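You operate a simulated robot arm through the tools that you are given. There is no shell and no other tool.

Carry out the task below with a simulated two-armed robot. There is one attempt and no reset: what you move stays moved.

JOB
Switch the wash tub off, move the bush in it to the drip tray, load the silver one.
Fine: switch off before the lid comes off; put the lid back on.

The check looks at the end state, three seconds after you hand in, the way a careful person would. Anything else that was tipped, shoved, dropped, spilled or broken makes it a failure. A push-on lid holds only when it is set on centred and level and pressed home; a screw cap is set on level and turned clockwise until tight.

ROBOT AND FRAMES
Two 7-joint arms with fingered hands on one trunk that stands fixed in place. Base frame: the origin is at the foot of the trunk, x ahead of it, y to its left, z up. Lengths are in m, angles in degrees, forces in N, time in s.
The left shoulder is at [0.05, 0.214, 0.869], the right one opposite. With the tool pointing down near the work surface each hand reaches from about 0.44 to 0.9 m from the base axis, measured 20 degrees to its own side. Payload 3 kg a hand.
The TCP of each hand is the grasp point between the finger pads, 0.026 m short of the fingertips. In the tool frame z runs along the fingers and y along their closing line. The gripper opens to 0.132 m; its body begins 0.073 m behind the TCP. The gripper is a hand of 3 fingers: y runs from the thumb to the fingers, the wrist lies at [0, 0, -0.229] in the tool frame.
Orientation is that of the tool frame in the base frame, as a unit quaternion [x, y, z, w]. With the fingers straight down and closing along the base's y, the tool's x points along the base's -x, its y along +y and its z along -z.

CONTROLS
- The arms move only by the tool arm_command. It takes "left_increments", "right_increments" or both (then of equal length, played together; a hand with none holds still); each is a list of rows, each an object (a shift or turn left out is 0) with "linear": the shift along the base's x, y, z in m, a list of three; "delta_rot": the turn, a rotation vector about the base's x, y, z in degrees, a list of three. In form: [{"linear": [tx, ty, tz], "delta_rot": [ax, ay, az]}, ...]. A call has 1 to 20 rows; each row shifts and turns the commanded pose from where the row before left it. A row lasts 0.2 s, in which the tool goes at most 0.05 m and 8.6 degrees; a call with a longer step from one row to the next is refused whole. A pose out of reach is approached as far as the arm can. The call stops where the force on the tool passes 40 N (or 10 N more than at its start, if that is more) or the arm is blocked; 0.2 s more then pass. In this call time passes only in rows, and 0.2 s behind the last. It gives the time, the measured TCP pose, the force on the tool (base axes), the opening and the grip force at its end, in the units of the frame above (readings bear some noise), with the torque about the TCP (base axes, N m) and any sound that the robot's microphone picked up, and new pictures: "views" is both (left out), scene, wrist or none (wrist: the cameras of the hands that moved).
- Cameras (640 x 400 px; columns grow to the right, rows downward): "scene" is now at [0.0451, 0.0224, 1.4907]; the picture's right is [0.15, -0.99, 0.00], its down [-0.70, -0.11, -0.71] and it looks along [0.70, 0.11, -0.70] (base axes); focal length 346 px, centre (320, 200). "left" rides on the left gripper at [-0.062, 0.003, -0.092] in its tool frame; the picture's right is [-0.05, -1.00, 0.00], its down [0.83, -0.04, -0.56] and it looks along [0.55, -0.03, 0.83] (tool axes); focal length 230 px, centre (320, 200). "right" rides on the right gripper at [0.062, 0.003, -0.092] in its tool frame; the picture's right is [-0.05, 1.00, 0.00], its down [-0.83, -0.04, -0.56] and it looks along [-0.55, -0.03, 0.83] (tool axes); focal length 230 px, centre (320, 200). There is no depth. A picture from a camera that has moved, and an enlarged one, comes with that camera's place and axes in the base frame and with its lens. The place of the scene camera against the robot may be out by one fixed shift of up to 0.025 m in any direction.
- set_fingers(finger1, finger2, thumb_bend, hand): sets how far each is bent, from 0 (flat) to 100 (curled in); at 30 the hand is open as for a grip, at 70 the pads meet at the TCP. One left out holds its place. A second passes; each finger stops where it meets its share of the squeeze, and holds until it gets a number again. It is the only way to open and close the hand. It gives what a move gives, with no picture; readings hold the bend of each and the force on the fingers (four entries, about 0 where the hand has none), thumb and palm.
- head_to(pan, tilt): turns the head with the scene camera to pan (to the left, within 86 degrees either way) and tilt (down, from -29 to 69), counted from straight ahead of the robot. It gives what a move gives, and a new picture of the scene camera.
- inspect(camera, box): a new picture of the part [left, top, right, bottom] of that camera's present view, enlarged. It takes no simulated time.
- job_done(): hands the job in; it is judged then, once.

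Places have to be worked out from the pictures, the camera data and where the tool is seen. Open the grippers and draw the arms clear of the work before you hand the job in, unless the task says otherwise.

The tools are called after "Emit:" by a JSON object that holds its "method" and its "body". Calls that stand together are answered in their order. arm_command: Moves the arms, as the interface text tells. Its arguments: {"type":"object","properties":{"left_increments":{"type":"array"},"right_increments":{"type":"array"},"views":{"type":"string","enum":["both","scene","wrist","none"]}},"required":[]} The other tools are called the same way: set_fingers (finger1, finger2, thumb_bend, hand) moves the fingers one by one; head_to (pan, tilt) turns the head that bears the scene camera; inspect (camera, box) takes an enlarged picture of a part of a camera's view; job_done () hands the job in.

At the start:

```text
clock: 0.0
left_ee_pos: [0.6904, 0.3507, 1.0405]
left_tool_rot: [0.0, 1.0, 0.0, 0.0]
left_force: [0.2, -0.3, 0.0]
left_wrist_torque: [0.02, 0.02, -0.02]
left_finger_gap: 0.1319
left_gripper_force: 0.1
left_shape: jaw
left_bend: [30.0, 30.0, 30.0]
left_finger forces: [0.0, 0.0, 0.0, 0.1, 0.0, 0.0]
right_ee_pos: [0.5814, -0.2432, 1.0268]
right_tool_rot: [0.0, 1.0, 0.0, 0.0]
right_force: [0.1, 0.4, -0.6]
right_wrist_torque: [-0.01, 0.02, 0.0]
right_finger_gap: 0.1319
right_gripper_force: 0.0
right_shape: jaw
right_bend: [30.0, 30.0, 30.0]
right_finger forces: [0.0, 0.0, 0.0, 0.1, 0.1, 0.1]
head pan, tilt (commanded): [8.6, 44.7]
```

scene: 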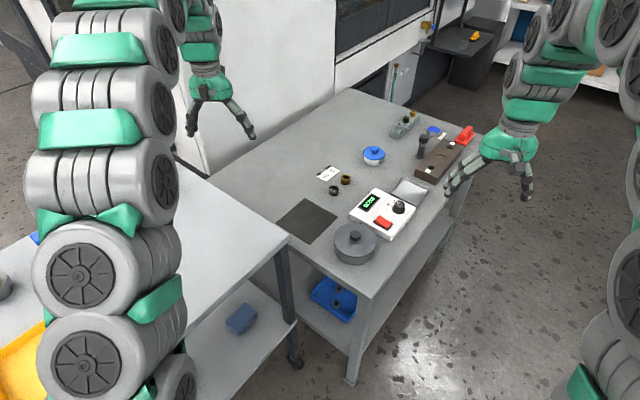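
right: 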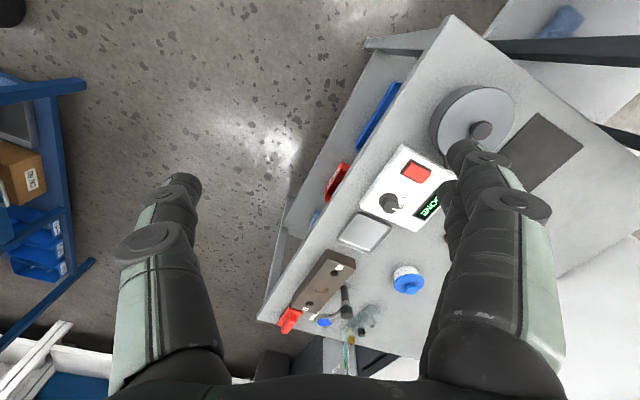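
left: 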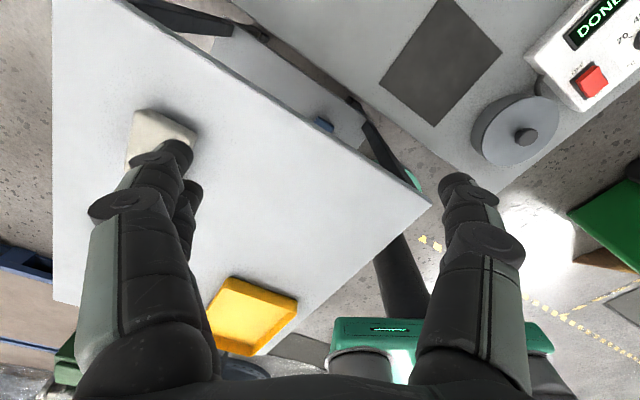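

I start by looking closer at the workbench to identify the objects; nothing moves yet.

Emit:
{"method": "inspect", "body": {"camera": "scene", "box": [260, 160, 440, 280]}}

Emit:
{"method": "inspect", "body": {"camera": "scene", "box": [340, 90, 500, 210]}}

Emit:
{"method": "inspect", "body": {"camera": "right", "box": [340, 60, 600, 240]}}

Emit:
{"method": "inspect", "body": {"camera": "right", "box": [260, 180, 460, 360]}}

Emit:
{"method": "inspect", "body": {"camera": "left", "box": [360, 0, 640, 200]}}

```text
3.33 times, centred on (350, 220) of scene
camera zoom: at [0.0451, 0.0224, 1.4907], right [0.15, -0.99, 0.0], down [-0.7, -0.11, -0.71], along [0.7, 0.11, -0.7], focal length 1153 px, centre (220, 133)
```

zoom: 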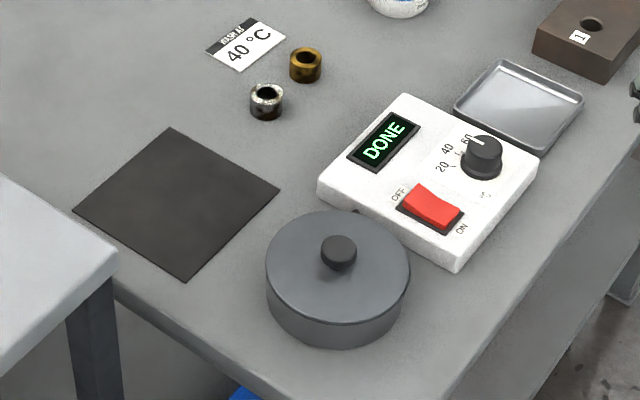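

```text
3.33 times, centred on (420, 150) of scene
camera zoom: at [0.0451, 0.0224, 1.4907], right [0.15, -0.99, 0.0], down [-0.7, -0.11, -0.71], along [0.7, 0.11, -0.7], focal length 1153 px, centre (-13, 367)
```

zoom: 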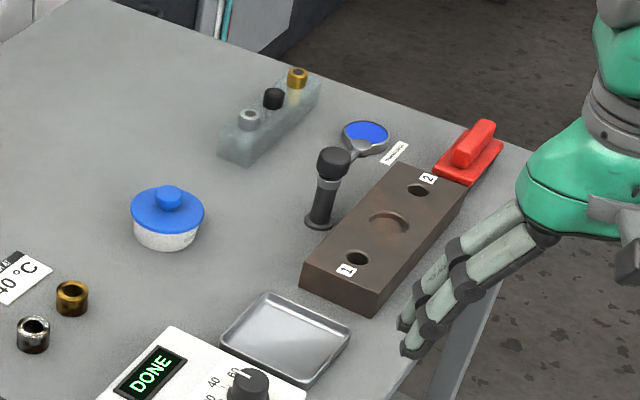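

```text
2.22 times, centred on (470, 150) of right
camera zoom: at [0.5197, -0.2394, 1.1211], right [0.05, 1.0, 0.0], down [0.83, -0.04, 0.56], along [0.55, -0.03, -0.83], focal length 511 px, centre (-13, 311)
```

zoom: 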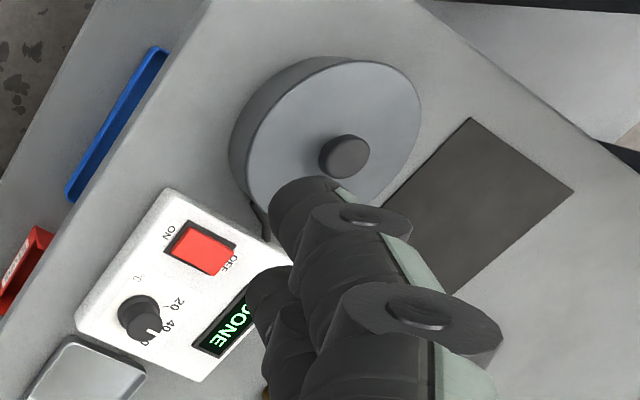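

```text
2.22 times, centred on (360, 270) of right
camera zoom: at [0.5197, -0.2394, 1.1211], right [0.05, 1.0, 0.0], down [0.83, -0.04, 0.56], along [0.55, -0.03, -0.83], focal length 511 px, centre (231, 44)
```

zoom: 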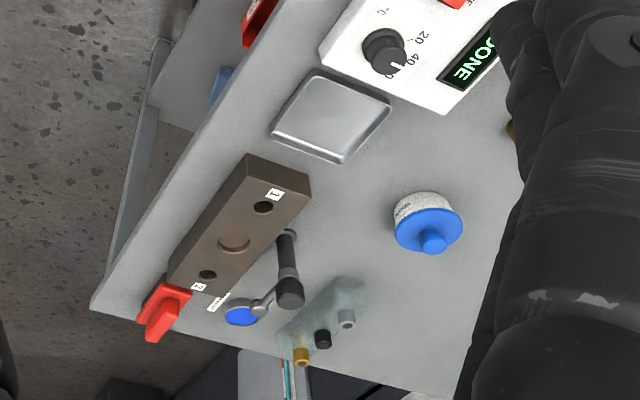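

```text
2.00 times, centred on (500, 100) of left
camera zoom: at [0.7507, 0.3529, 1.132], right [0.05, -1.0, 0.0], down [-0.83, -0.04, 0.56], along [-0.55, -0.03, -0.83], focal length 460 px, centre (-40, 400)
```

zoom: 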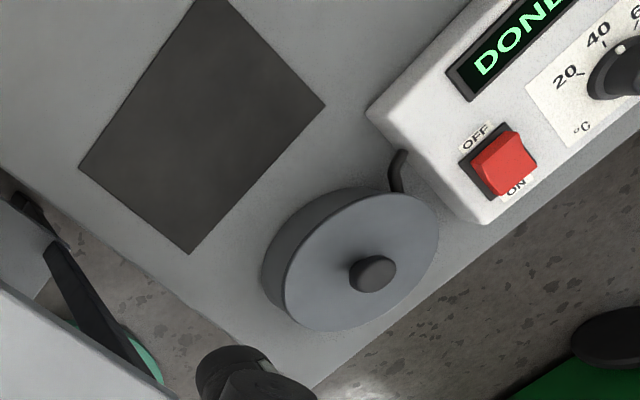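

The grey pot by the control box is the wash tub (box says DONE), the thin silver tray is the drip tray, and the silver bush stands next to a brass one by the 40 °C card. I look closer at the switch, bushes and tub.

Emit:
{"method": "inspect", "body": {"camera": "scene", "box": [350, 190, 420, 240]}}

Emit:
{"method": "inspect", "body": {"camera": "left", "box": [520, 0, 640, 110]}}

Emit:
{"method": "inspect", "body": {"camera": "scene", "box": [310, 160, 380, 210]}}

Emit:
{"method": "inspect", "body": {"camera": "right", "box": [360, 130, 470, 230]}}

Emit:
{"method": "inspect", "body": {"camera": "scene", "box": [320, 215, 400, 270]}}

Emit:
{"method": "inspect", "body": {"camera": "scene", "box": [385, 165, 455, 215]}}

```text
8.00 times, centred on (385, 215) of scene
camera zoom: at [0.0451, 0.0224, 1.4907], right [0.15, -0.99, 0.0], down [-0.7, -0.11, -0.71], along [0.7, 0.11, -0.7], focal length 2767 px, centre (-200, 80)
```

zoom: 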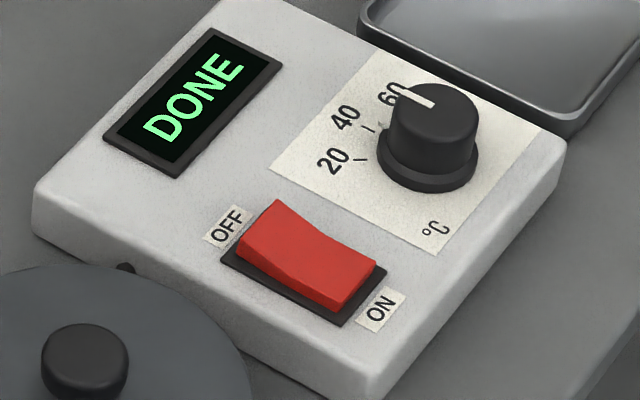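

```text
3.64 times, centred on (580, 55) of left
camera zoom: at [0.7507, 0.3529, 1.132], right [0.05, -1.0, 0.0], down [-0.83, -0.04, 0.56], along [-0.55, -0.03, -0.83], focal length 837 px, centre (-626, 727)
```

zoom: 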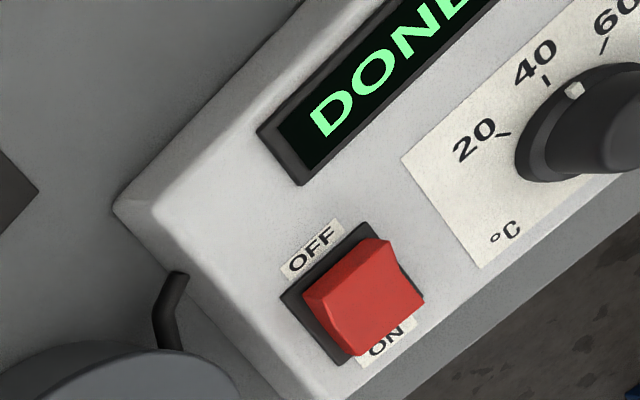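

```text
8.00 times, centred on (345, 185) of scene
camera zoom: at [0.0451, 0.0224, 1.4907], right [0.15, -0.99, 0.0], down [-0.7, -0.11, -0.71], along [0.7, 0.11, -0.7], focal length 2767 px, centre (120, 320)
```

zoom: 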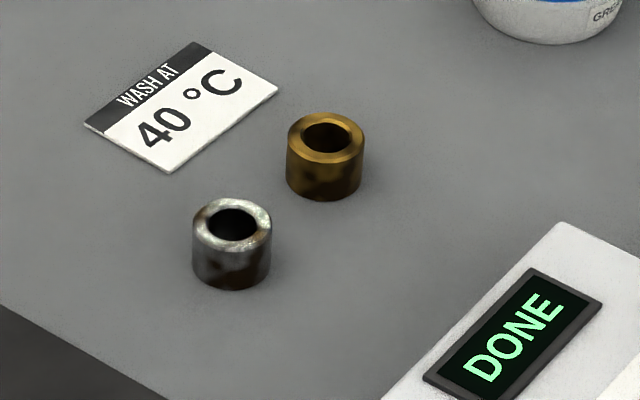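

```text
4.00 times, centred on (415, 180) of right
camera zoom: at [0.5197, -0.2394, 1.1211], right [0.05, 1.0, 0.0], down [0.83, -0.04, 0.56], along [0.55, -0.03, -0.83], focal length 920 px, centre (-60, 280)
```

zoom: 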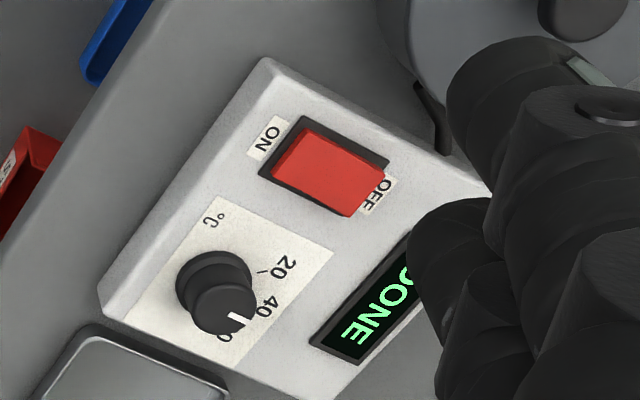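

```text
7.27 times, centred on (360, 242) of scene
camera zoom: at [0.0451, 0.0224, 1.4907], right [0.15, -0.99, 0.0], down [-0.7, -0.11, -0.71], along [0.7, 0.11, -0.7], focal length 2515 px, centre (29, -109)
```

zoom: 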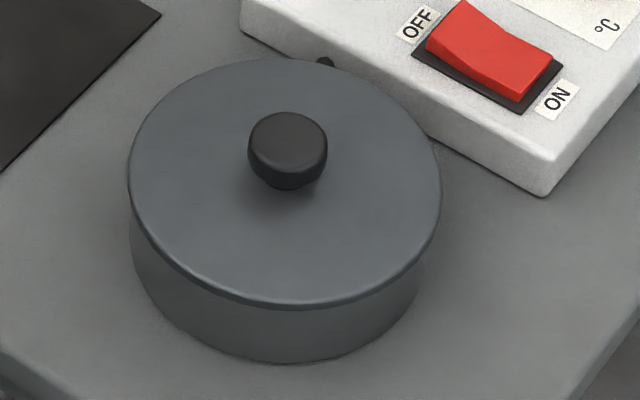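

```text
8.00 times, centred on (420, 190) of scene
camera zoom: at [0.0451, 0.0224, 1.4907], right [0.15, -0.99, 0.0], down [-0.7, -0.11, -0.71], along [0.7, 0.11, -0.7], focal length 2767 px, centre (-480, 280)
```

zoom: 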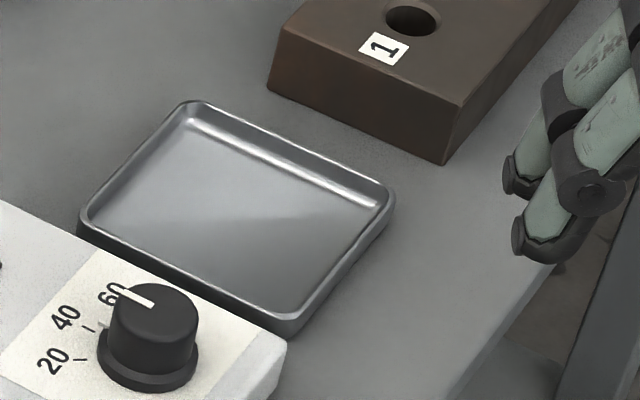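

The rocker's OFF end (nearest the tub) stands proud at about (0.737, -0.051, 0.738) with table top near z 0.70, so it is ON. I try curling the right hand's two fingers away to leave only the thumb as a pressing finger, and look at the shape.

Emit:
{"method": "set_fingers", "body": {"hand": "right", "finger1": 100, "finger2": 100, "thumb_bend": 30}}

Emit:
{"method": "inspect", "body": {"camera": "right", "box": [0, 0, 640, 400]}}

Emit:
{"method": "inspect", "body": {"camera": "scene", "box": [420, 90, 560, 210]}}

```text
clock: 1.0
left_ee_pos: [0.6892, 0.3507, 1.0412]
left_tool_rot: [0.0, 1.0, 0.0, 0.0]
left_force: [0.6, 0.3, 0.1]
left_wrist_torque: [0.0, -0.04, 0.0]
left_finger_gap: 0.1319
left_gripper_force: 0.1
left_shape: jaw
left_bend: [30.0, 30.0, 30.0]
left_finger forces: [0.0, 0.0, 0.0, 0.0, 0.0, 0.0]
right_ee_pos: [0.5804, -0.2445, 1.028]
right_tool_rot: [0.0, 1.0, 0.0, 0.0]
right_force: [-0.1, -0.5, 0.2]
right_wrist_torque: [-0.02, -0.01, 0.01]
right_finger_gap: 0.0577
right_gripper_force: 0.0
right_shape: fingers
right_bend: [100.0, 100.0, 30.0]
right_finger forces: [0.1, 0.0, 0.0, 0.0, 0.0, 0.1]
head pan, tilt (commanded): [8.6, 44.7]
```

```text
1.00 times, centred on (320, 200) of right (not enlarged: the box is as wide or as high as the picture)
camera zoom: at [0.5197, -0.2394, 1.121], right [0.05, 1.0, 0.0], down [0.83, -0.04, 0.56], along [0.55, -0.03, -0.83], focal length 230 px, centre (320, 200)
```

zoom: 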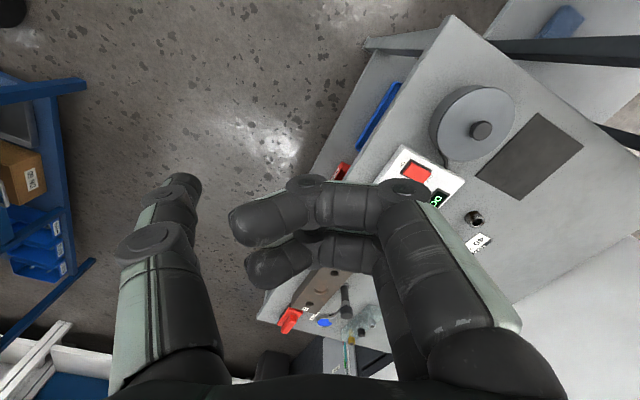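

```text
3.33 times, centred on (490, 150) of scene
camera zoom: at [0.0451, 0.0224, 1.4907], right [0.15, -0.99, 0.0], down [-0.7, -0.11, -0.71], along [0.7, 0.11, -0.7], focal length 1153 px, centre (-247, 367)
```

zoom: 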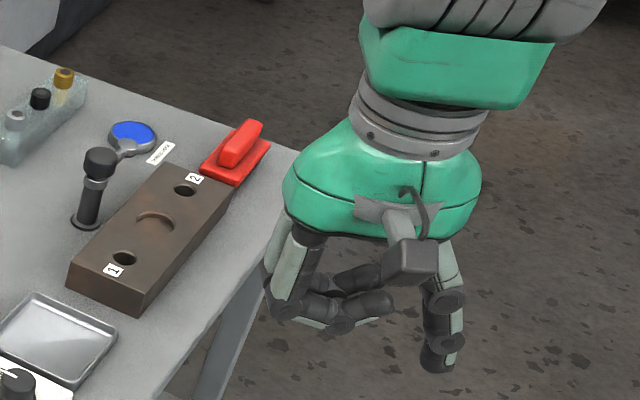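

With fingers curled, the thumb alone extends, its tip roughly at tool (0, -0.076, +0.02). I move the right hand above the switch, staying high first.

Emit:
{"method": "arm_command", "body": {"right_increments": [{"linear": [0.022, 0.0377, 0]}, {"linear": [0.022, 0.0377, 0]}, {"linear": [0.022, 0.0377, 0]}, {"linear": [0.022, 0.0377, 0]}, {"linear": [0.022, 0.0377, 0]}, {"linear": [0.022, 0.0377, 0]}, {"linear": [0.0216, 0.0378, 0]}, {"linear": [0, 0, -0.045]}, {"linear": [0, 0, -0.045]}, {"linear": [0, 0, -0.045]}, {"linear": [0, 0, -0.04]}]}}

```text
clock: 3.4
left_ee_pos: [0.6886, 0.3514, 1.0411]
left_tool_rot: [0.001, 1.0, 0.0, 0.0]
left_force: [-0.4, -0.7, 1.0]
left_wrist_torque: [0.01, 0.02, 0.02]
left_finger_gap: 0.1316
left_gripper_force: 0.1
left_shape: jaw
left_bend: [30.0, 30.0, 30.0]
left_finger forces: [0.1, 0.1, 0.1, 0.0, 0.0, 0.0]
right_ee_pos: [0.7347, 0.0191, 0.8493]
right_tool_rot: [0.0, 1.0, 0.001, -0.001]
right_force: [-0.4, 0.5, 0.7]
right_wrist_torque: [0.01, 0.03, 0.02]
right_finger_gap: 0.0575
right_gripper_force: 0.0
right_shape: fingers
right_bend: [100.0, 100.0, 30.0]
right_finger forces: [0.0, 0.0, 0.0, 0.1, 0.0, 0.0]
head pan, tilt (commanded): [8.6, 44.7]
camera scene: at [0.0452, 0.0224, 1.4907], right [0.15, -0.99, 0.0], down [-0.7, -0.11, -0.71], along [0.7, 0.11, -0.7], focal length 346 px, centre (320, 200)
camera right: at [0.6731, 0.0233, 0.9426], right [0.05, 1.0, 0.0], down [0.83, -0.04, 0.55], along [0.55, -0.03, -0.83], focal length 230 px, centre (320, 200)
```

scene: 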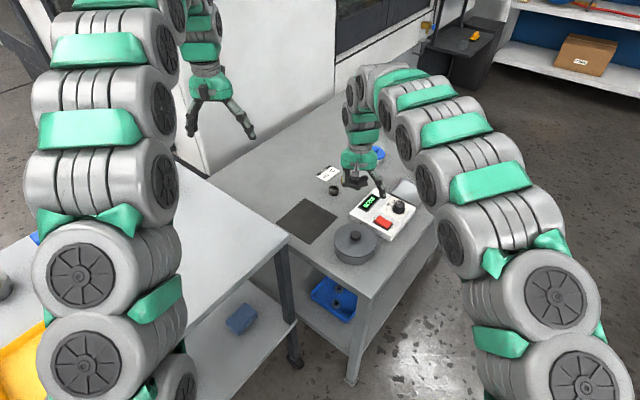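
right: 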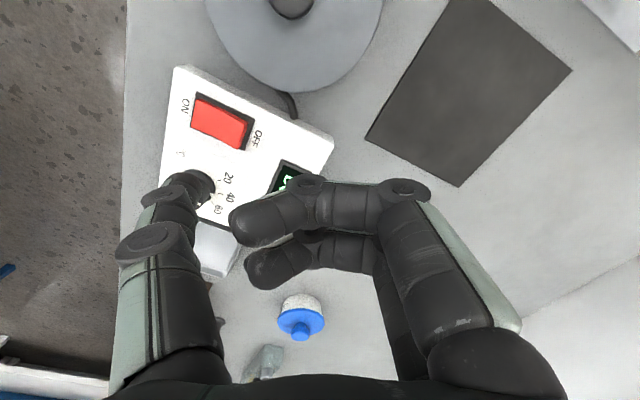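

The OFF end projects to about (0.736, -0.051, 0.738) from this view, consistent. I zoom the scene view to check where the thumb tip stands over it.

Emit:
{"method": "inspect", "body": {"camera": "scene", "box": [330, 160, 430, 240]}}

Emit:
{"method": "inspect", "body": {"camera": "right", "box": [140, 50, 300, 230]}}

```text
5.00 times, centred on (380, 200) of scene
camera zoom: at [0.0452, 0.0224, 1.4907], right [0.15, -0.99, 0.0], down [-0.7, -0.11, -0.71], along [0.7, 0.11, -0.7], focal length 1729 px, centre (20, 200)
```

zoom: 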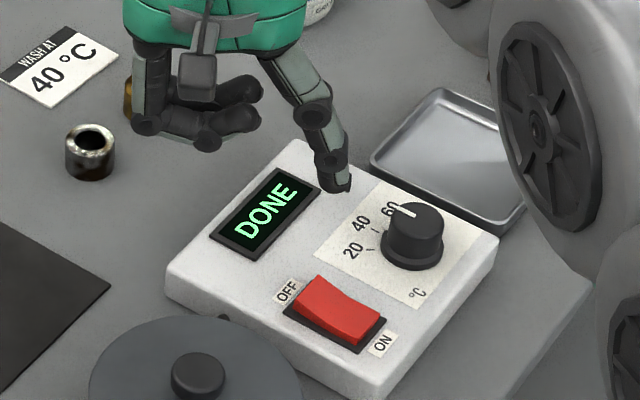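

```text
2.22 times, centred on (220, 140) of right
camera zoom: at [0.6731, 0.0233, 0.9426], right [0.05, 1.0, 0.0], down [0.83, -0.04, 0.55], along [0.55, -0.03, -0.83], focal length 511 px, centre (542, 333)
```

zoom: 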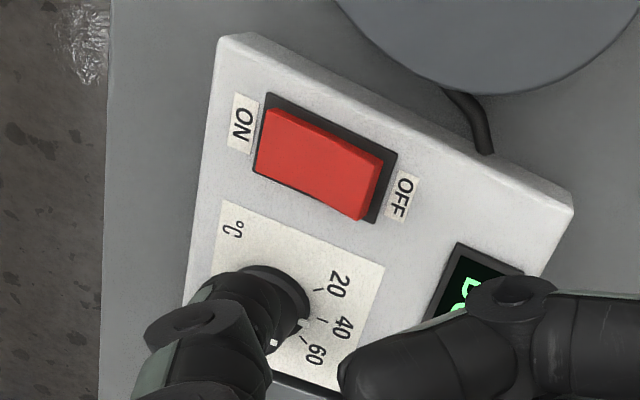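

The thumb tip is about 8 mm inside the OFF edge; I nudge it slightly toward the edge and descend to just above the rocker, then press in small steps.

Emit:
{"method": "arm_command", "body": {"right_increments": [{"linear": [0.002, 0.004, 0]}, {"linear": [0, 0, -0.035]}, {"linear": [0, 0, -0.025]}, {"linear": [0, 0, -0.01]}]}}

Emit:
{"method": "inspect", "body": {"camera": "scene", "box": [340, 170, 420, 240]}}

```text
clock: 4.4
left_ee_pos: [0.6883, 0.3512, 1.0407]
left_tool_rot: [0.0, 1.0, 0.0, 0.0]
left_force: [-0.1, 0.3, -0.9]
left_wrist_torque: [-0.01, -0.02, 0.0]
left_finger_gap: 0.1322
left_gripper_force: 0.1
left_shape: jaw
left_bend: [30.0, 30.0, 30.0]
left_finger forces: [0.1, 0.1, 0.0, 0.0, 0.0, 0.0]
right_ee_pos: [0.737, 0.022, 0.7824]
right_tool_rot: [0.0, 1.0, 0.0, 0.0]
right_force: [-0.1, -0.1, 1.2]
right_wrist_torque: [-0.01, -0.03, -0.01]
right_finger_gap: 0.0577
right_gripper_force: 0.0
right_shape: fingers
right_bend: [100.0, 100.0, 30.0]
right_finger forces: [0.0, 0.1, 0.1, 0.0, 0.1, 0.0]
head pan, tilt (commanded): [8.6, 44.7]
camera scene: at [0.0451, 0.0224, 1.4907], right [0.15, -0.99, 0.0], down [-0.7, -0.11, -0.71], along [0.7, 0.11, -0.7], focal length 346 px, centre (320, 200)
camera right: at [0.6761, 0.0264, 0.8753], right [0.05, 1.0, 0.0], down [0.83, -0.04, 0.56], along [0.56, -0.03, -0.83], focal length 230 px, centre (320, 200)
```

scene: 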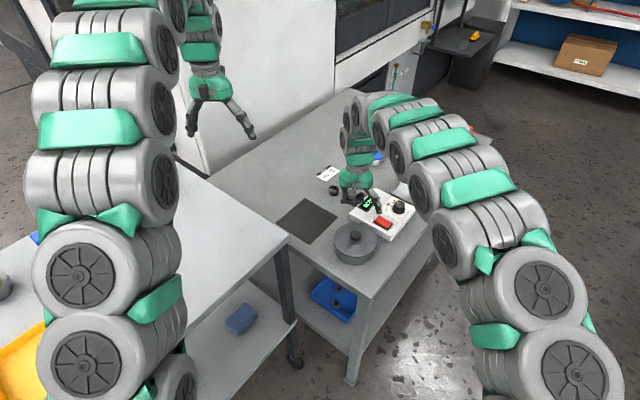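
right: 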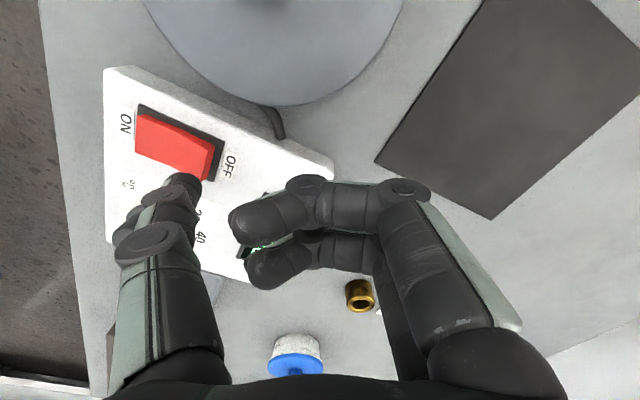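

```text
5.71 times, centred on (380, 205) of scene
camera zoom: at [0.0451, 0.0224, 1.4907], right [0.15, -0.99, 0.0], down [-0.7, -0.11, -0.71], along [0.7, 0.11, -0.7], focal length 1976 px, centre (-23, 171)
```

zoom: 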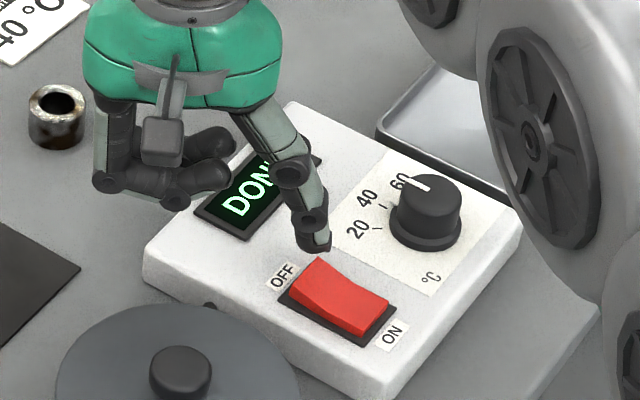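

The thumb tip should land about mid of the rocker's OFF half. I shift 3 mm in x and press down in small steps, watching force and sound.

Emit:
{"method": "arm_command", "body": {"right_increments": [{"linear": [-0.003, 0, 0]}, {"linear": [0, 0, -0.006]}, {"linear": [0, 0, -0.004]}, {"linear": [0, 0, -0.004]}, {"linear": [0, 0, -0.003]}, {"linear": [0, 0, -0.003]}, {"linear": [0, 0, -0.003]}]}}

Emit:
{"method": "inspect", "body": {"camera": "scene", "box": [340, 170, 420, 240]}}

```text
clock: 6.0
left_ee_pos: [0.689, 0.3507, 1.0397]
left_tool_rot: [0.0, 1.0, 0.0, 0.001]
left_force: [0.4, 0.2, -0.2]
left_wrist_torque: [0.01, -0.02, 0.02]
left_finger_gap: 0.1321
left_gripper_force: 0.0
left_shape: jaw
left_bend: [30.0, 30.0, 30.0]
left_finger forces: [0.0, 0.0, 0.1, 0.1, 0.1, 0.0]
right_ee_pos: [0.7331, 0.0261, 0.76]
right_tool_rot: [0.0, 1.0, 0.0, 0.0]
right_force: [-2.7, 2.8, 8.2]
right_wrist_torque: [-0.58, 0.05, -0.11]
right_finger_gap: 0.0581
right_gripper_force: 4.2
right_shape: fingers
right_bend: [100.0, 100.0, 30.0]
right_finger forces: [0.0, 0.1, 0.0, 0.0, 7.9, 0.1]
head pan, tilt (commanded): [8.6, 44.7]
heard: click
camera scene: at [0.045, 0.0225, 1.4907], right [0.15, -0.99, 0.0], down [-0.7, -0.11, -0.71], along [0.7, 0.11, -0.7], focal length 346 px, centre (320, 200)
camera right: at [0.6721, 0.0292, 0.8536], right [0.05, 1.0, 0.0], down [0.83, -0.04, 0.56], along [0.56, -0.03, -0.83], focal length 230 px, centre (320, 200)
```

scene: 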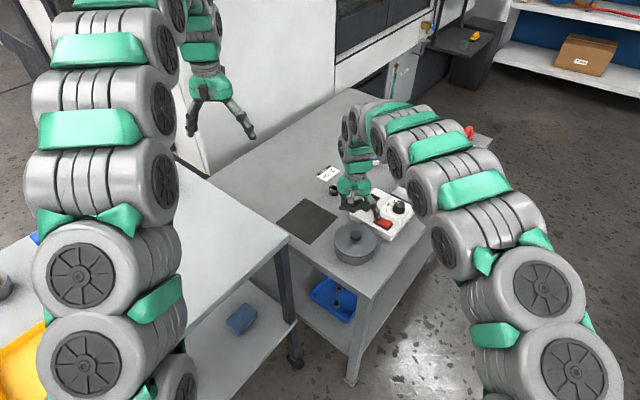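
right: 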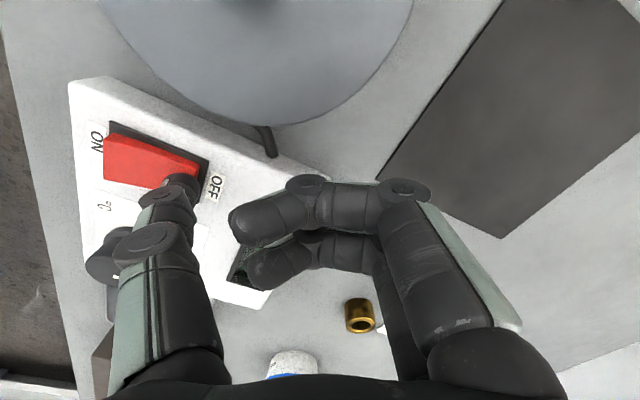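

```text
5.71 times, centred on (380, 205) of scene
camera zoom: at [0.045, 0.0225, 1.4907], right [0.15, -0.99, 0.0], down [-0.7, -0.11, -0.71], along [0.7, 0.11, -0.7], focal length 1976 px, centre (-23, 171)
```

zoom: 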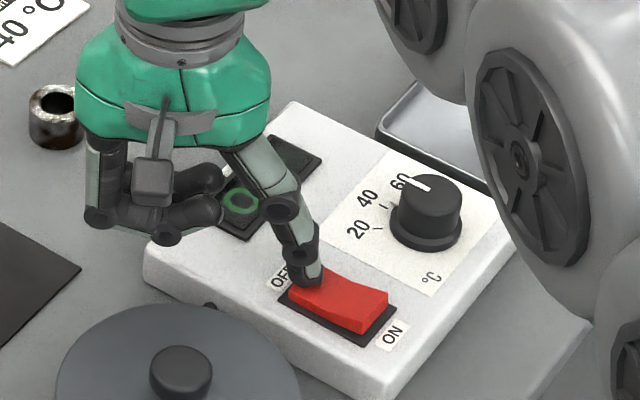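

A click was heard, the rocker flipped (ON end now up) and the display is fading. I lift straight up and check.

Emit:
{"method": "arm_command", "body": {"right_increments": [{"linear": [0, 0, 0.02]}, {"linear": [0, 0, 0.04]}, {"linear": [0, 0, 0.045]}, {"linear": [0, -0.04, 0.02]}, {"linear": [0, -0.045, 0.02]}, {"linear": [-0.01, -0.045, 0.01]}, {"linear": [-0.02, -0.04, 0]}, {"linear": [-0.02, -0.04, 0]}]}}

Emit:
{"method": "inspect", "body": {"camera": "scene", "box": [320, 170, 440, 260]}}

```text
clock: 7.8
left_ee_pos: [0.6888, 0.3504, 1.0392]
left_tool_rot: [0.001, 1.0, 0.0, 0.0]
left_force: [0.1, 0.6, 0.0]
left_wrist_torque: [0.03, -0.01, 0.0]
left_finger_gap: 0.132
left_gripper_force: 0.0
left_shape: jaw
left_bend: [30.0, 30.0, 30.0]
left_finger forces: [0.0, 0.1, 0.0, 0.0, 0.0, 0.0]
right_ee_pos: [0.6873, -0.1881, 0.917]
right_tool_rot: [-0.001, 1.0, 0.0, 0.001]
right_force: [-0.1, 0.7, 0.0]
right_wrist_torque: [0.03, 0.03, -0.04]
right_finger_gap: 0.0578
right_gripper_force: 0.0
right_shape: fingers
right_bend: [100.0, 100.0, 30.0]
right_finger forces: [0.0, 0.1, 0.0, 0.0, 0.0, 0.1]
head pan, tilt (commanded): [8.6, 44.7]
camera scene: at [0.0451, 0.0224, 1.4907], right [0.15, -0.99, 0.0], down [-0.7, -0.11, -0.71], along [0.7, 0.11, -0.7], focal length 346 px, centre (320, 200)
camera right: at [0.6265, -0.1835, 1.0089], right [0.05, 1.0, 0.0], down [0.83, -0.04, 0.56], along [0.55, -0.03, -0.83], focal length 230 px, centre (320, 200)
```

scene: 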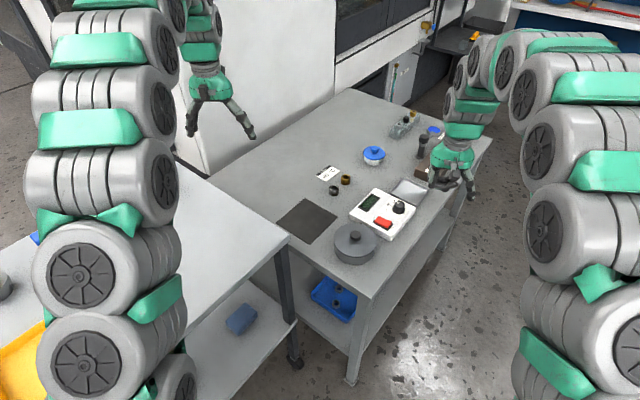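
right: 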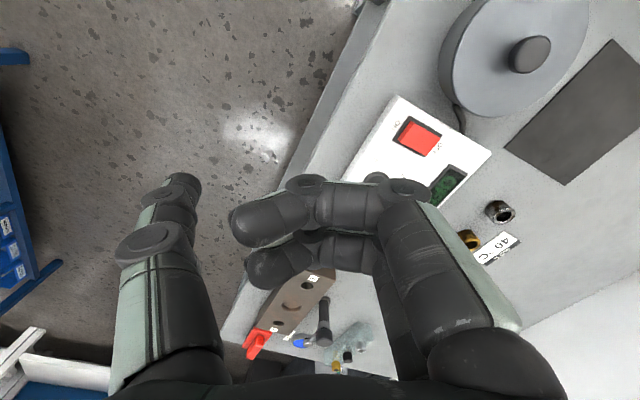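

```text
4.44 times, centred on (380, 215) of scene
camera zoom: at [0.0451, 0.0224, 1.4907], right [0.15, -0.99, 0.0], down [-0.7, -0.11, -0.71], along [0.7, 0.11, -0.7], focal length 1537 px, centre (53, 133)
```

zoom: 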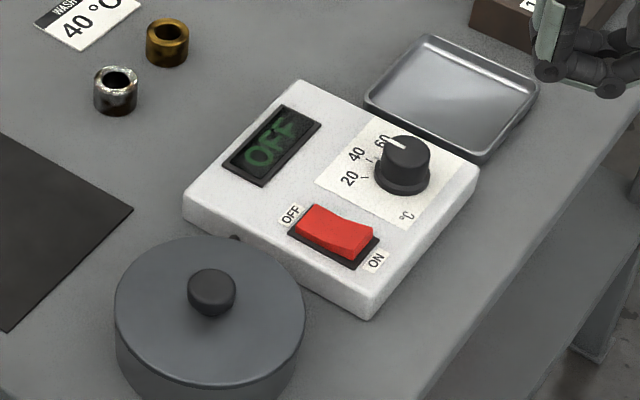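

The display now reads OFF. Next the lid: I bring the left hand nearer over the tub for a better look with its camera, while the right waits aside.

Emit:
{"method": "arm_command", "body": {"left_increments": [{"linear": [-0.008, -0.042, -0.015]}, {"linear": [-0.008, -0.042, -0.015]}, {"linear": [-0.008, -0.042, -0.015]}, {"linear": [-0.008, -0.042, -0.015]}, {"linear": [-0.007, -0.042, -0.015]}, {"linear": [-0.007, -0.04, -0.015]}]}}

Emit:
{"method": "inspect", "body": {"camera": "right", "box": [420, 0, 640, 140]}}

```text
clock: 9.2
left_ee_pos: [0.6413, 0.1008, 0.9519]
left_tool_rot: [0.0, 1.0, 0.0, 0.001]
left_force: [0.5, 0.7, -0.3]
left_wrist_torque: [-0.01, -0.04, 0.02]
left_finger_gap: 0.1321
left_gripper_force: 0.0
left_shape: jaw
left_bend: [30.0, 30.0, 30.0]
left_finger forces: [0.1, 0.0, 0.0, 0.1, 0.0, 0.1]
right_ee_pos: [0.6889, -0.1884, 0.9163]
right_tool_rot: [0.0, 1.0, 0.0, 0.0]
right_force: [-0.8, -0.5, -0.4]
right_wrist_torque: [0.05, -0.04, 0.01]
right_finger_gap: 0.0578
right_gripper_force: 0.0
right_shape: fingers
right_bend: [100.0, 100.0, 30.0]
right_finger forces: [0.0, 0.0, 0.0, 0.0, 0.0, 0.1]
head pan, tilt (commanded): [8.6, 44.7]
camera scene: at [0.0451, 0.0224, 1.4907], right [0.15, -0.99, 0.0], down [-0.7, -0.11, -0.71], along [0.7, 0.11, -0.7], focal length 346 px, centre (320, 200)
camera left: at [0.7034, 0.1024, 1.0437], right [0.05, -1.0, 0.0], down [-0.83, -0.04, 0.55], along [-0.55, -0.03, -0.83], focal length 230 px, centre (320, 200)
```

scene: 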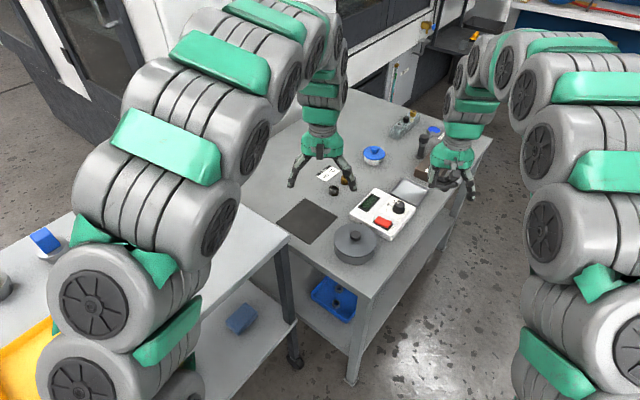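
left: 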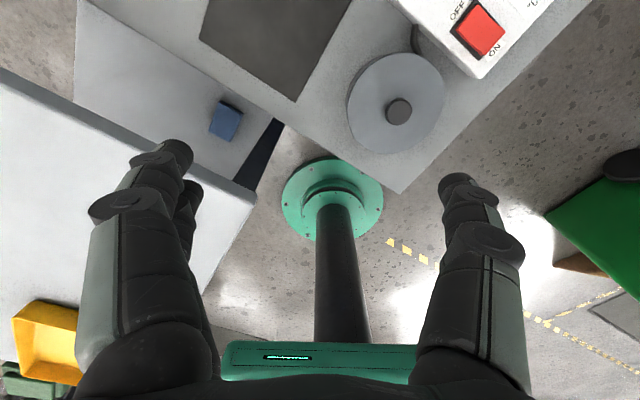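

```text
2.86 times, centred on (530, 70) of right
camera zoom: at [0.6268, -0.1833, 1.0091], right [0.05, 1.0, 0.0], down [0.83, -0.04, 0.56], along [0.55, -0.03, -0.83], focal length 657 px, centre (-280, 571)
```

zoom: 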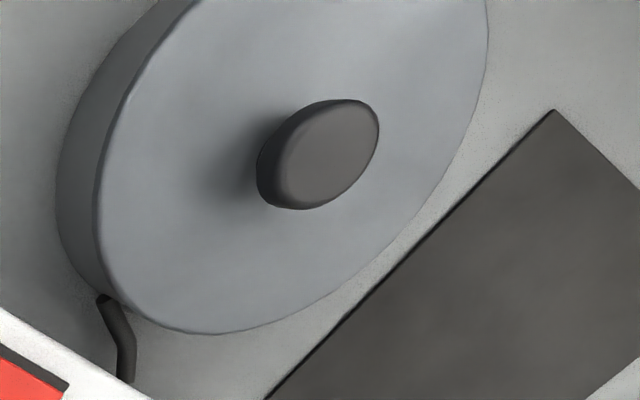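

I zoom the left camera on the lid for an accurate fix.

Emit:
{"method": "inspect", "body": {"camera": "left", "box": [320, 30, 470, 170]}}

Emit:
{"method": "inspect", "body": {"camera": "left", "box": [370, 70, 430, 140]}}

```text
2.86 times, centred on (395, 100) of left
camera zoom: at [0.7034, 0.1024, 1.0437], right [0.05, -1.0, 0.0], down [-0.83, -0.04, 0.55], along [-0.55, -0.03, -0.83], focal length 657 px, centre (106, 486)
```

zoom: 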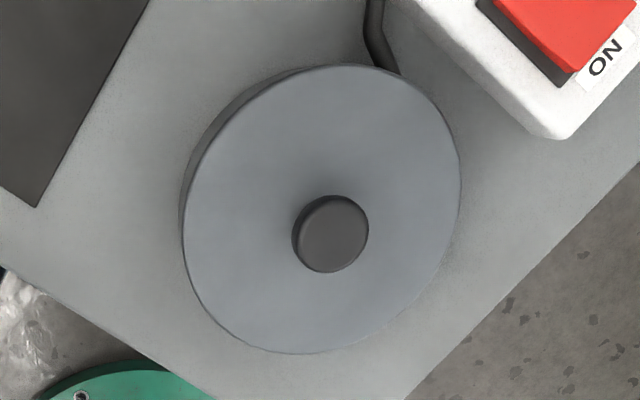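

```text
5.71 times, centred on (400, 105) of left
camera zoom: at [0.7034, 0.1024, 1.0437], right [0.05, -1.0, 0.0], down [-0.83, -0.04, 0.55], along [-0.55, -0.03, -0.83], focal length 1315 px, centre (-137, 743)
```

zoom: 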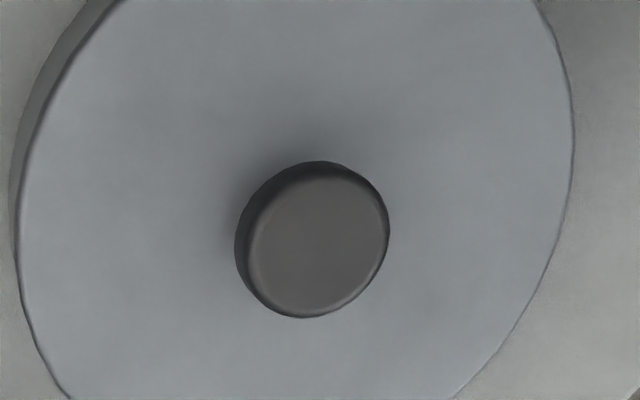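

Knob top triangulates to about (0.643, 0.006, 0.766), lid top about 0.745. I move the right hand further aside, half-close the left hand, and bring it over the knob.

Emit:
{"method": "arm_command", "body": {"right_increments": [{"linear": [-0.01, -0.04, 0.02]}, {"linear": [-0.01, -0.04, 0.02]}, {"linear": [-0.01, -0.02, 0.02]}], "views": "none"}}

Emit:
{"method": "set_fingers", "body": {"hand": "left", "finger1": 50, "finger2": 50, "thumb_bend": 50}}

Emit:
{"method": "arm_command", "body": {"left_increments": [{"linear": [0, -0.04, -0.02]}, {"linear": [0, -0.04, -0.03]}, {"linear": [0.0017, -0.0148, -0.045]}]}}

```text
clock: 10.0
left_ee_pos: [0.64, 0.1003, 0.9512]
left_tool_rot: [0.0, 1.0, 0.0, -0.001]
left_force: [0.6, 0.0, -0.4]
left_wrist_torque: [0.0, 0.01, 0.0]
left_finger_gap: 0.132
left_gripper_force: 0.1
left_shape: jaw
left_bend: [30.0, 30.0, 30.0]
left_finger forces: [0.1, 0.0, 0.0, 0.0, 0.0, 0.0]
right_ee_pos: [0.6549, -0.2858, 0.9733]
right_tool_rot: [-0.001, 1.0, 0.0, 0.0]
right_force: [-0.2, -0.7, -0.5]
right_wrist_torque: [0.02, 0.01, 0.01]
right_finger_gap: 0.0579
right_gripper_force: 0.0
right_shape: fingers
right_bend: [100.0, 100.0, 30.0]
right_finger forces: [0.0, 0.0, 0.0, 0.0, 0.0, 0.0]
head pan, tilt (commanded): [8.6, 44.7]
```

```text
clock: 11.0
left_ee_pos: [0.6424, 0.1001, 0.9523]
left_tool_rot: [0.0, 1.0, 0.0, 0.0]
left_force: [0.8, -0.7, -0.6]
left_wrist_torque: [0.0, -0.02, 0.01]
left_finger_gap: 0.0686
left_gripper_force: 0.0
left_shape: fingers
left_bend: [50.0, 50.0, 50.0]
left_finger forces: [0.0, 0.0, 0.0, 0.1, 0.0, 0.0]
right_ee_pos: [0.6551, -0.2843, 0.9735]
right_tool_rot: [0.0, 1.0, -0.001, -0.001]
right_force: [0.1, -0.5, 0.0]
right_wrist_torque: [-0.01, -0.01, 0.0]
right_finger_gap: 0.0576
right_gripper_force: 0.1
right_shape: fingers
right_bend: [100.0, 100.0, 30.0]
right_finger forces: [0.1, 0.0, 0.0, 0.1, 0.1, 0.0]
head pan, tilt (commanded): [8.6, 44.7]
```

```text
clock: 11.8
left_ee_pos: [0.6437, 0.0038, 0.8584]
left_tool_rot: [-0.001, 1.0, 0.001, -0.001]
left_force: [0.1, 0.2, 0.2]
left_wrist_torque: [0.0, 0.01, 0.01]
left_finger_gap: 0.0684
left_gripper_force: 0.0
left_shape: fingers
left_bend: [50.0, 50.0, 50.0]
left_finger forces: [0.0, 0.0, 0.0, 0.0, 0.0, 0.1]
right_ee_pos: [0.6558, -0.285, 0.9735]
right_tool_rot: [-0.001, 1.0, 0.0, 0.0]
right_force: [-0.2, -0.1, 0.3]
right_wrist_torque: [-0.01, 0.03, 0.01]
right_finger_gap: 0.0579
right_gripper_force: 0.1
right_shape: fingers
right_bend: [100.0, 100.0, 30.0]
right_finger forces: [0.0, 0.0, 0.0, 0.1, 0.0, 0.0]
head pan, tilt (commanded): [8.6, 44.7]
camera scene: at [0.0452, 0.0224, 1.4907], right [0.15, -0.99, 0.0], down [-0.7, -0.11, -0.71], along [0.7, 0.11, -0.7], focal length 346 px, centre (320, 200)
camera left: at [0.7057, 0.0067, 0.9502], right [0.05, -1.0, 0.0], down [-0.83, -0.04, 0.56], along [-0.56, -0.03, -0.83], focal length 230 px, centre (320, 200)
```

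scene: 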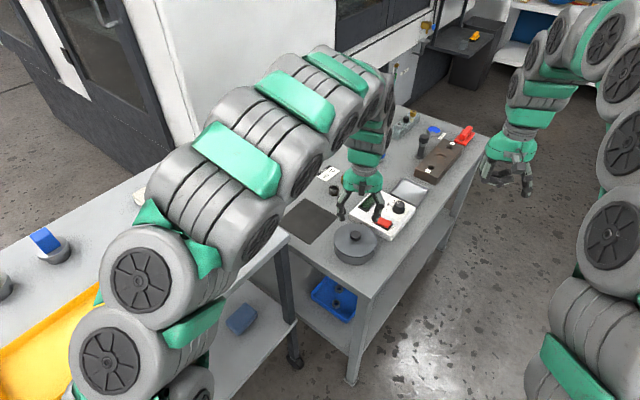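
left: 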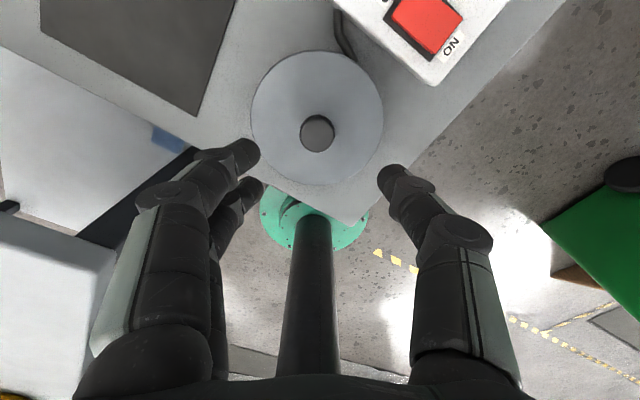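

The knob sits at about (0.645, 0.006), centred between thumb and fingers. I descend until the tips flank the knob, then look.

Emit:
{"method": "arm_command", "body": {"left_increments": [{"linear": [0.001, 0.002, -0.035]}, {"linear": [0, 0, -0.025]}, {"linear": [0, 0, -0.01]}]}}

Emit:
{"method": "inspect", "body": {"camera": "scene", "box": [310, 180, 410, 270]}}

Emit:
{"method": "inspect", "body": {"camera": "left", "box": [200, 60, 440, 240]}}

```text
clock: 12.6
left_ee_pos: [0.644, 0.0075, 0.7864]
left_tool_rot: [0.0, 1.0, 0.0, 0.0]
left_force: [0.0, 0.9, -0.2]
left_wrist_torque: [0.0, 0.03, 0.02]
left_finger_gap: 0.0683
left_gripper_force: 0.1
left_shape: fingers
left_bend: [50.0, 50.0, 50.0]
left_finger forces: [0.0, 0.1, 0.1, 0.0, 0.0, 0.0]
right_ee_pos: [0.6572, -0.2854, 0.9733]
right_tool_rot: [0.0, 1.0, 0.0, 0.001]
right_force: [-0.4, 0.4, -0.5]
right_wrist_torque: [-0.02, -0.04, -0.02]
right_finger_gap: 0.0581
right_gripper_force: 0.1
right_shape: fingers
right_bend: [100.0, 100.0, 30.0]
right_finger forces: [0.0, 0.1, 0.1, 0.0, 0.1, 0.0]
head pan, tilt (commanded): [8.6, 44.7]
camera scene: at [0.0451, 0.0224, 1.4907], right [0.15, -0.99, 0.0], down [-0.7, -0.11, -0.71], along [0.7, 0.11, -0.7], focal length 346 px, centre (320, 200)
camera left: at [0.7069, 0.01, 0.8779], right [0.05, -1.0, 0.0], down [-0.83, -0.04, 0.56], along [-0.55, -0.03, -0.83], focal length 230 px, centre (320, 200)
```

scene: 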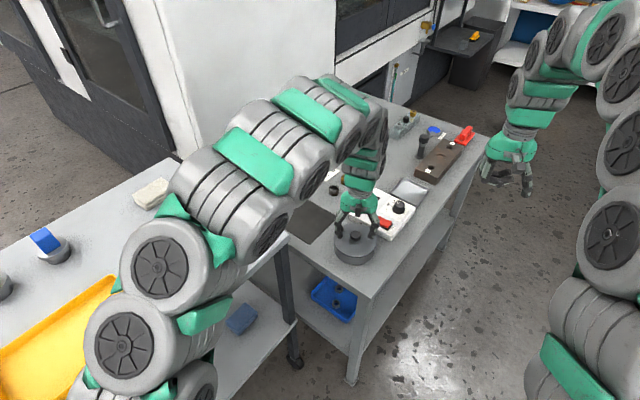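
left: 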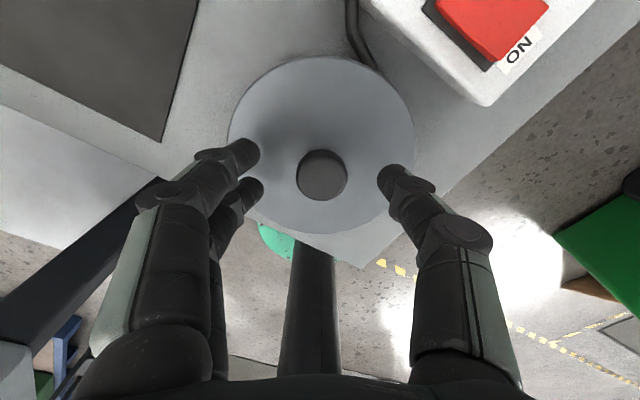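

```text
4.44 times, centred on (360, 225) of scene
camera zoom: at [0.0451, 0.0224, 1.4907], right [0.15, -0.99, 0.0], down [-0.7, -0.11, -0.71], along [0.7, 0.11, -0.7], focal length 1537 px, centre (142, 89)
```

zoom: 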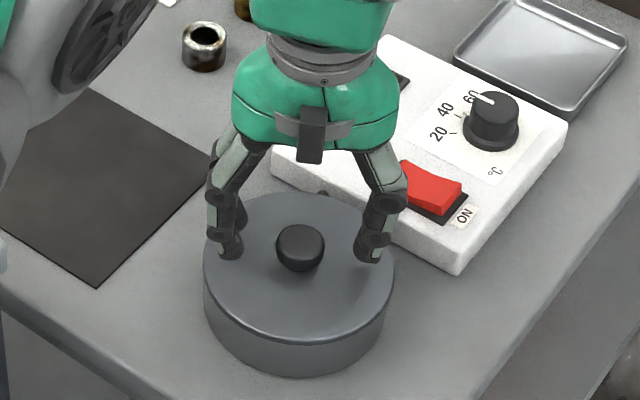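

```text
2.22 times, centred on (320, 150) of left
camera zoom: at [0.7069, 0.01, 0.8779], right [0.05, -1.0, 0.0], down [-0.83, -0.04, 0.56], along [-0.55, -0.03, -0.83], focal length 511 px, centre (320, 311)
```

zoom: 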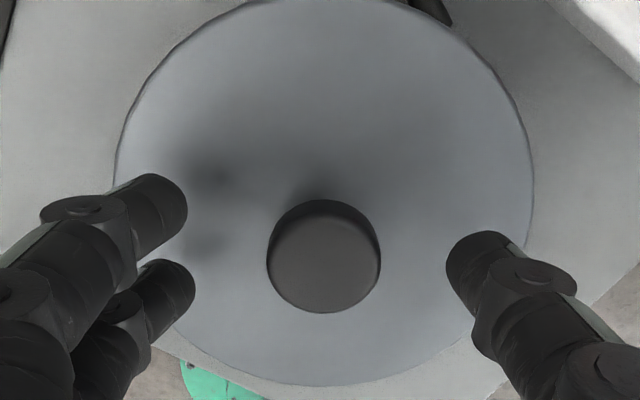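

The tips are flanking the knob just above the lid. I lower a few more millimetres and close gently on the knob.

Emit:
{"method": "arm_command", "body": {"left_increments": [{"linear": [0.001, 0, -0.004]}, {"linear": [0, 0, -0.003]}], "views": "none"}}

Emit:
{"method": "set_fingers", "body": {"hand": "left", "finger1": 60, "finger2": 60, "thumb_bend": 60}}

Emit:
{"method": "inspect", "body": {"camera": "left", "box": [200, 60, 440, 240]}}

Emit:
{"method": "inspect", "body": {"camera": "scene", "box": [310, 190, 400, 270]}}

```text
clock: 13.2
left_ee_pos: [0.6453, 0.0082, 0.7776]
left_tool_rot: [-0.001, 1.0, 0.0, -0.001]
left_force: [0.1, -1.1, 0.3]
left_wrist_torque: [-0.02, 0.01, 0.03]
left_finger_gap: 0.068
left_gripper_force: 0.0
left_shape: fingers
left_bend: [50.0, 50.0, 50.0]
left_finger forces: [0.0, 0.0, 0.0, 0.1, 0.0, 0.0]
right_ee_pos: [0.6555, -0.2852, 0.9746]
right_tool_rot: [0.0, 1.0, -0.001, 0.0]
right_force: [-0.3, 0.1, 0.1]
right_wrist_torque: [0.01, 0.02, 0.03]
right_finger_gap: 0.0577
right_gripper_force: 0.0
right_shape: fingers
right_bend: [100.0, 100.0, 30.0]
right_finger forces: [0.0, 0.1, 0.0, 0.1, 0.1, 0.0]
head pan, tilt (commanded): [8.6, 44.7]
```

```text
clock: 14.2
left_ee_pos: [0.6454, 0.0092, 0.7779]
left_tool_rot: [0.0, 1.0, -0.001, 0.0]
left_force: [0.2, -0.2, -0.3]
left_wrist_torque: [-0.01, 0.02, -0.01]
left_finger_gap: 0.0359
left_gripper_force: 0.2
left_shape: fingers
left_bend: [60.0, 60.0, 60.0]
left_finger forces: [0.0, 0.1, 0.0, 0.1, 0.2, 0.1]
right_ee_pos: [0.6556, -0.2855, 0.9736]
right_tool_rot: [-0.001, 1.0, 0.0, 0.0]
right_force: [0.0, 0.4, -0.4]
right_wrist_torque: [0.03, -0.04, 0.02]
right_finger_gap: 0.0581
right_gripper_force: 0.0
right_shape: fingers
right_bend: [100.0, 100.0, 30.0]
right_finger forces: [0.1, 0.0, 0.0, 0.0, 0.1, 0.0]
head pan, tilt (commanded): [8.6, 44.7]
```

```text
2.22 times, centred on (320, 150) of left
camera zoom: at [0.7078, 0.011, 0.87], right [0.05, -1.0, 0.0], down [-0.83, -0.04, 0.56], along [-0.55, -0.03, -0.83], focal length 511 px, centre (320, 311)
```

zoom: 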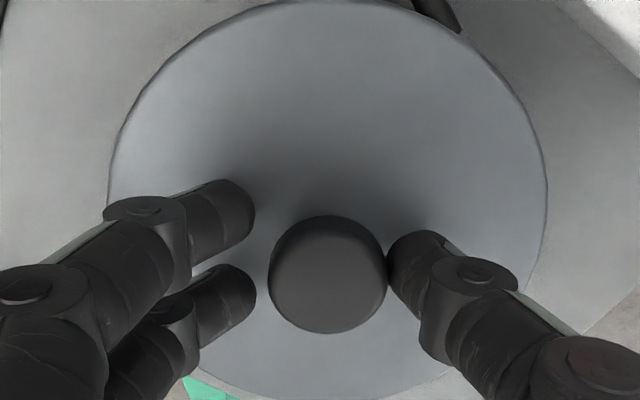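

```text
5.00 times, centred on (355, 230) of scene
camera zoom: at [0.0451, 0.0224, 1.4907], right [0.15, -0.99, 0.0], down [-0.7, -0.11, -0.71], along [0.7, 0.11, -0.7], focal length 1729 px, centre (145, 50)
```

zoom: 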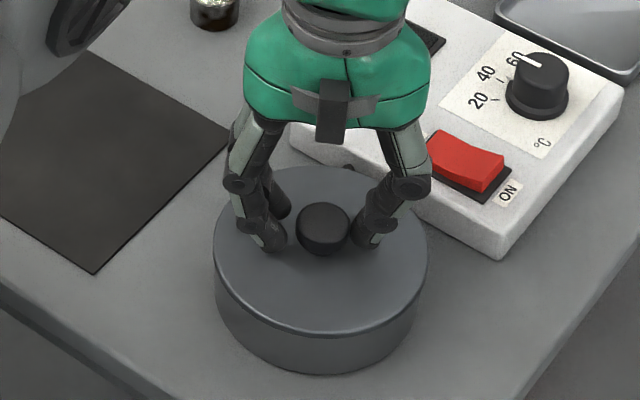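

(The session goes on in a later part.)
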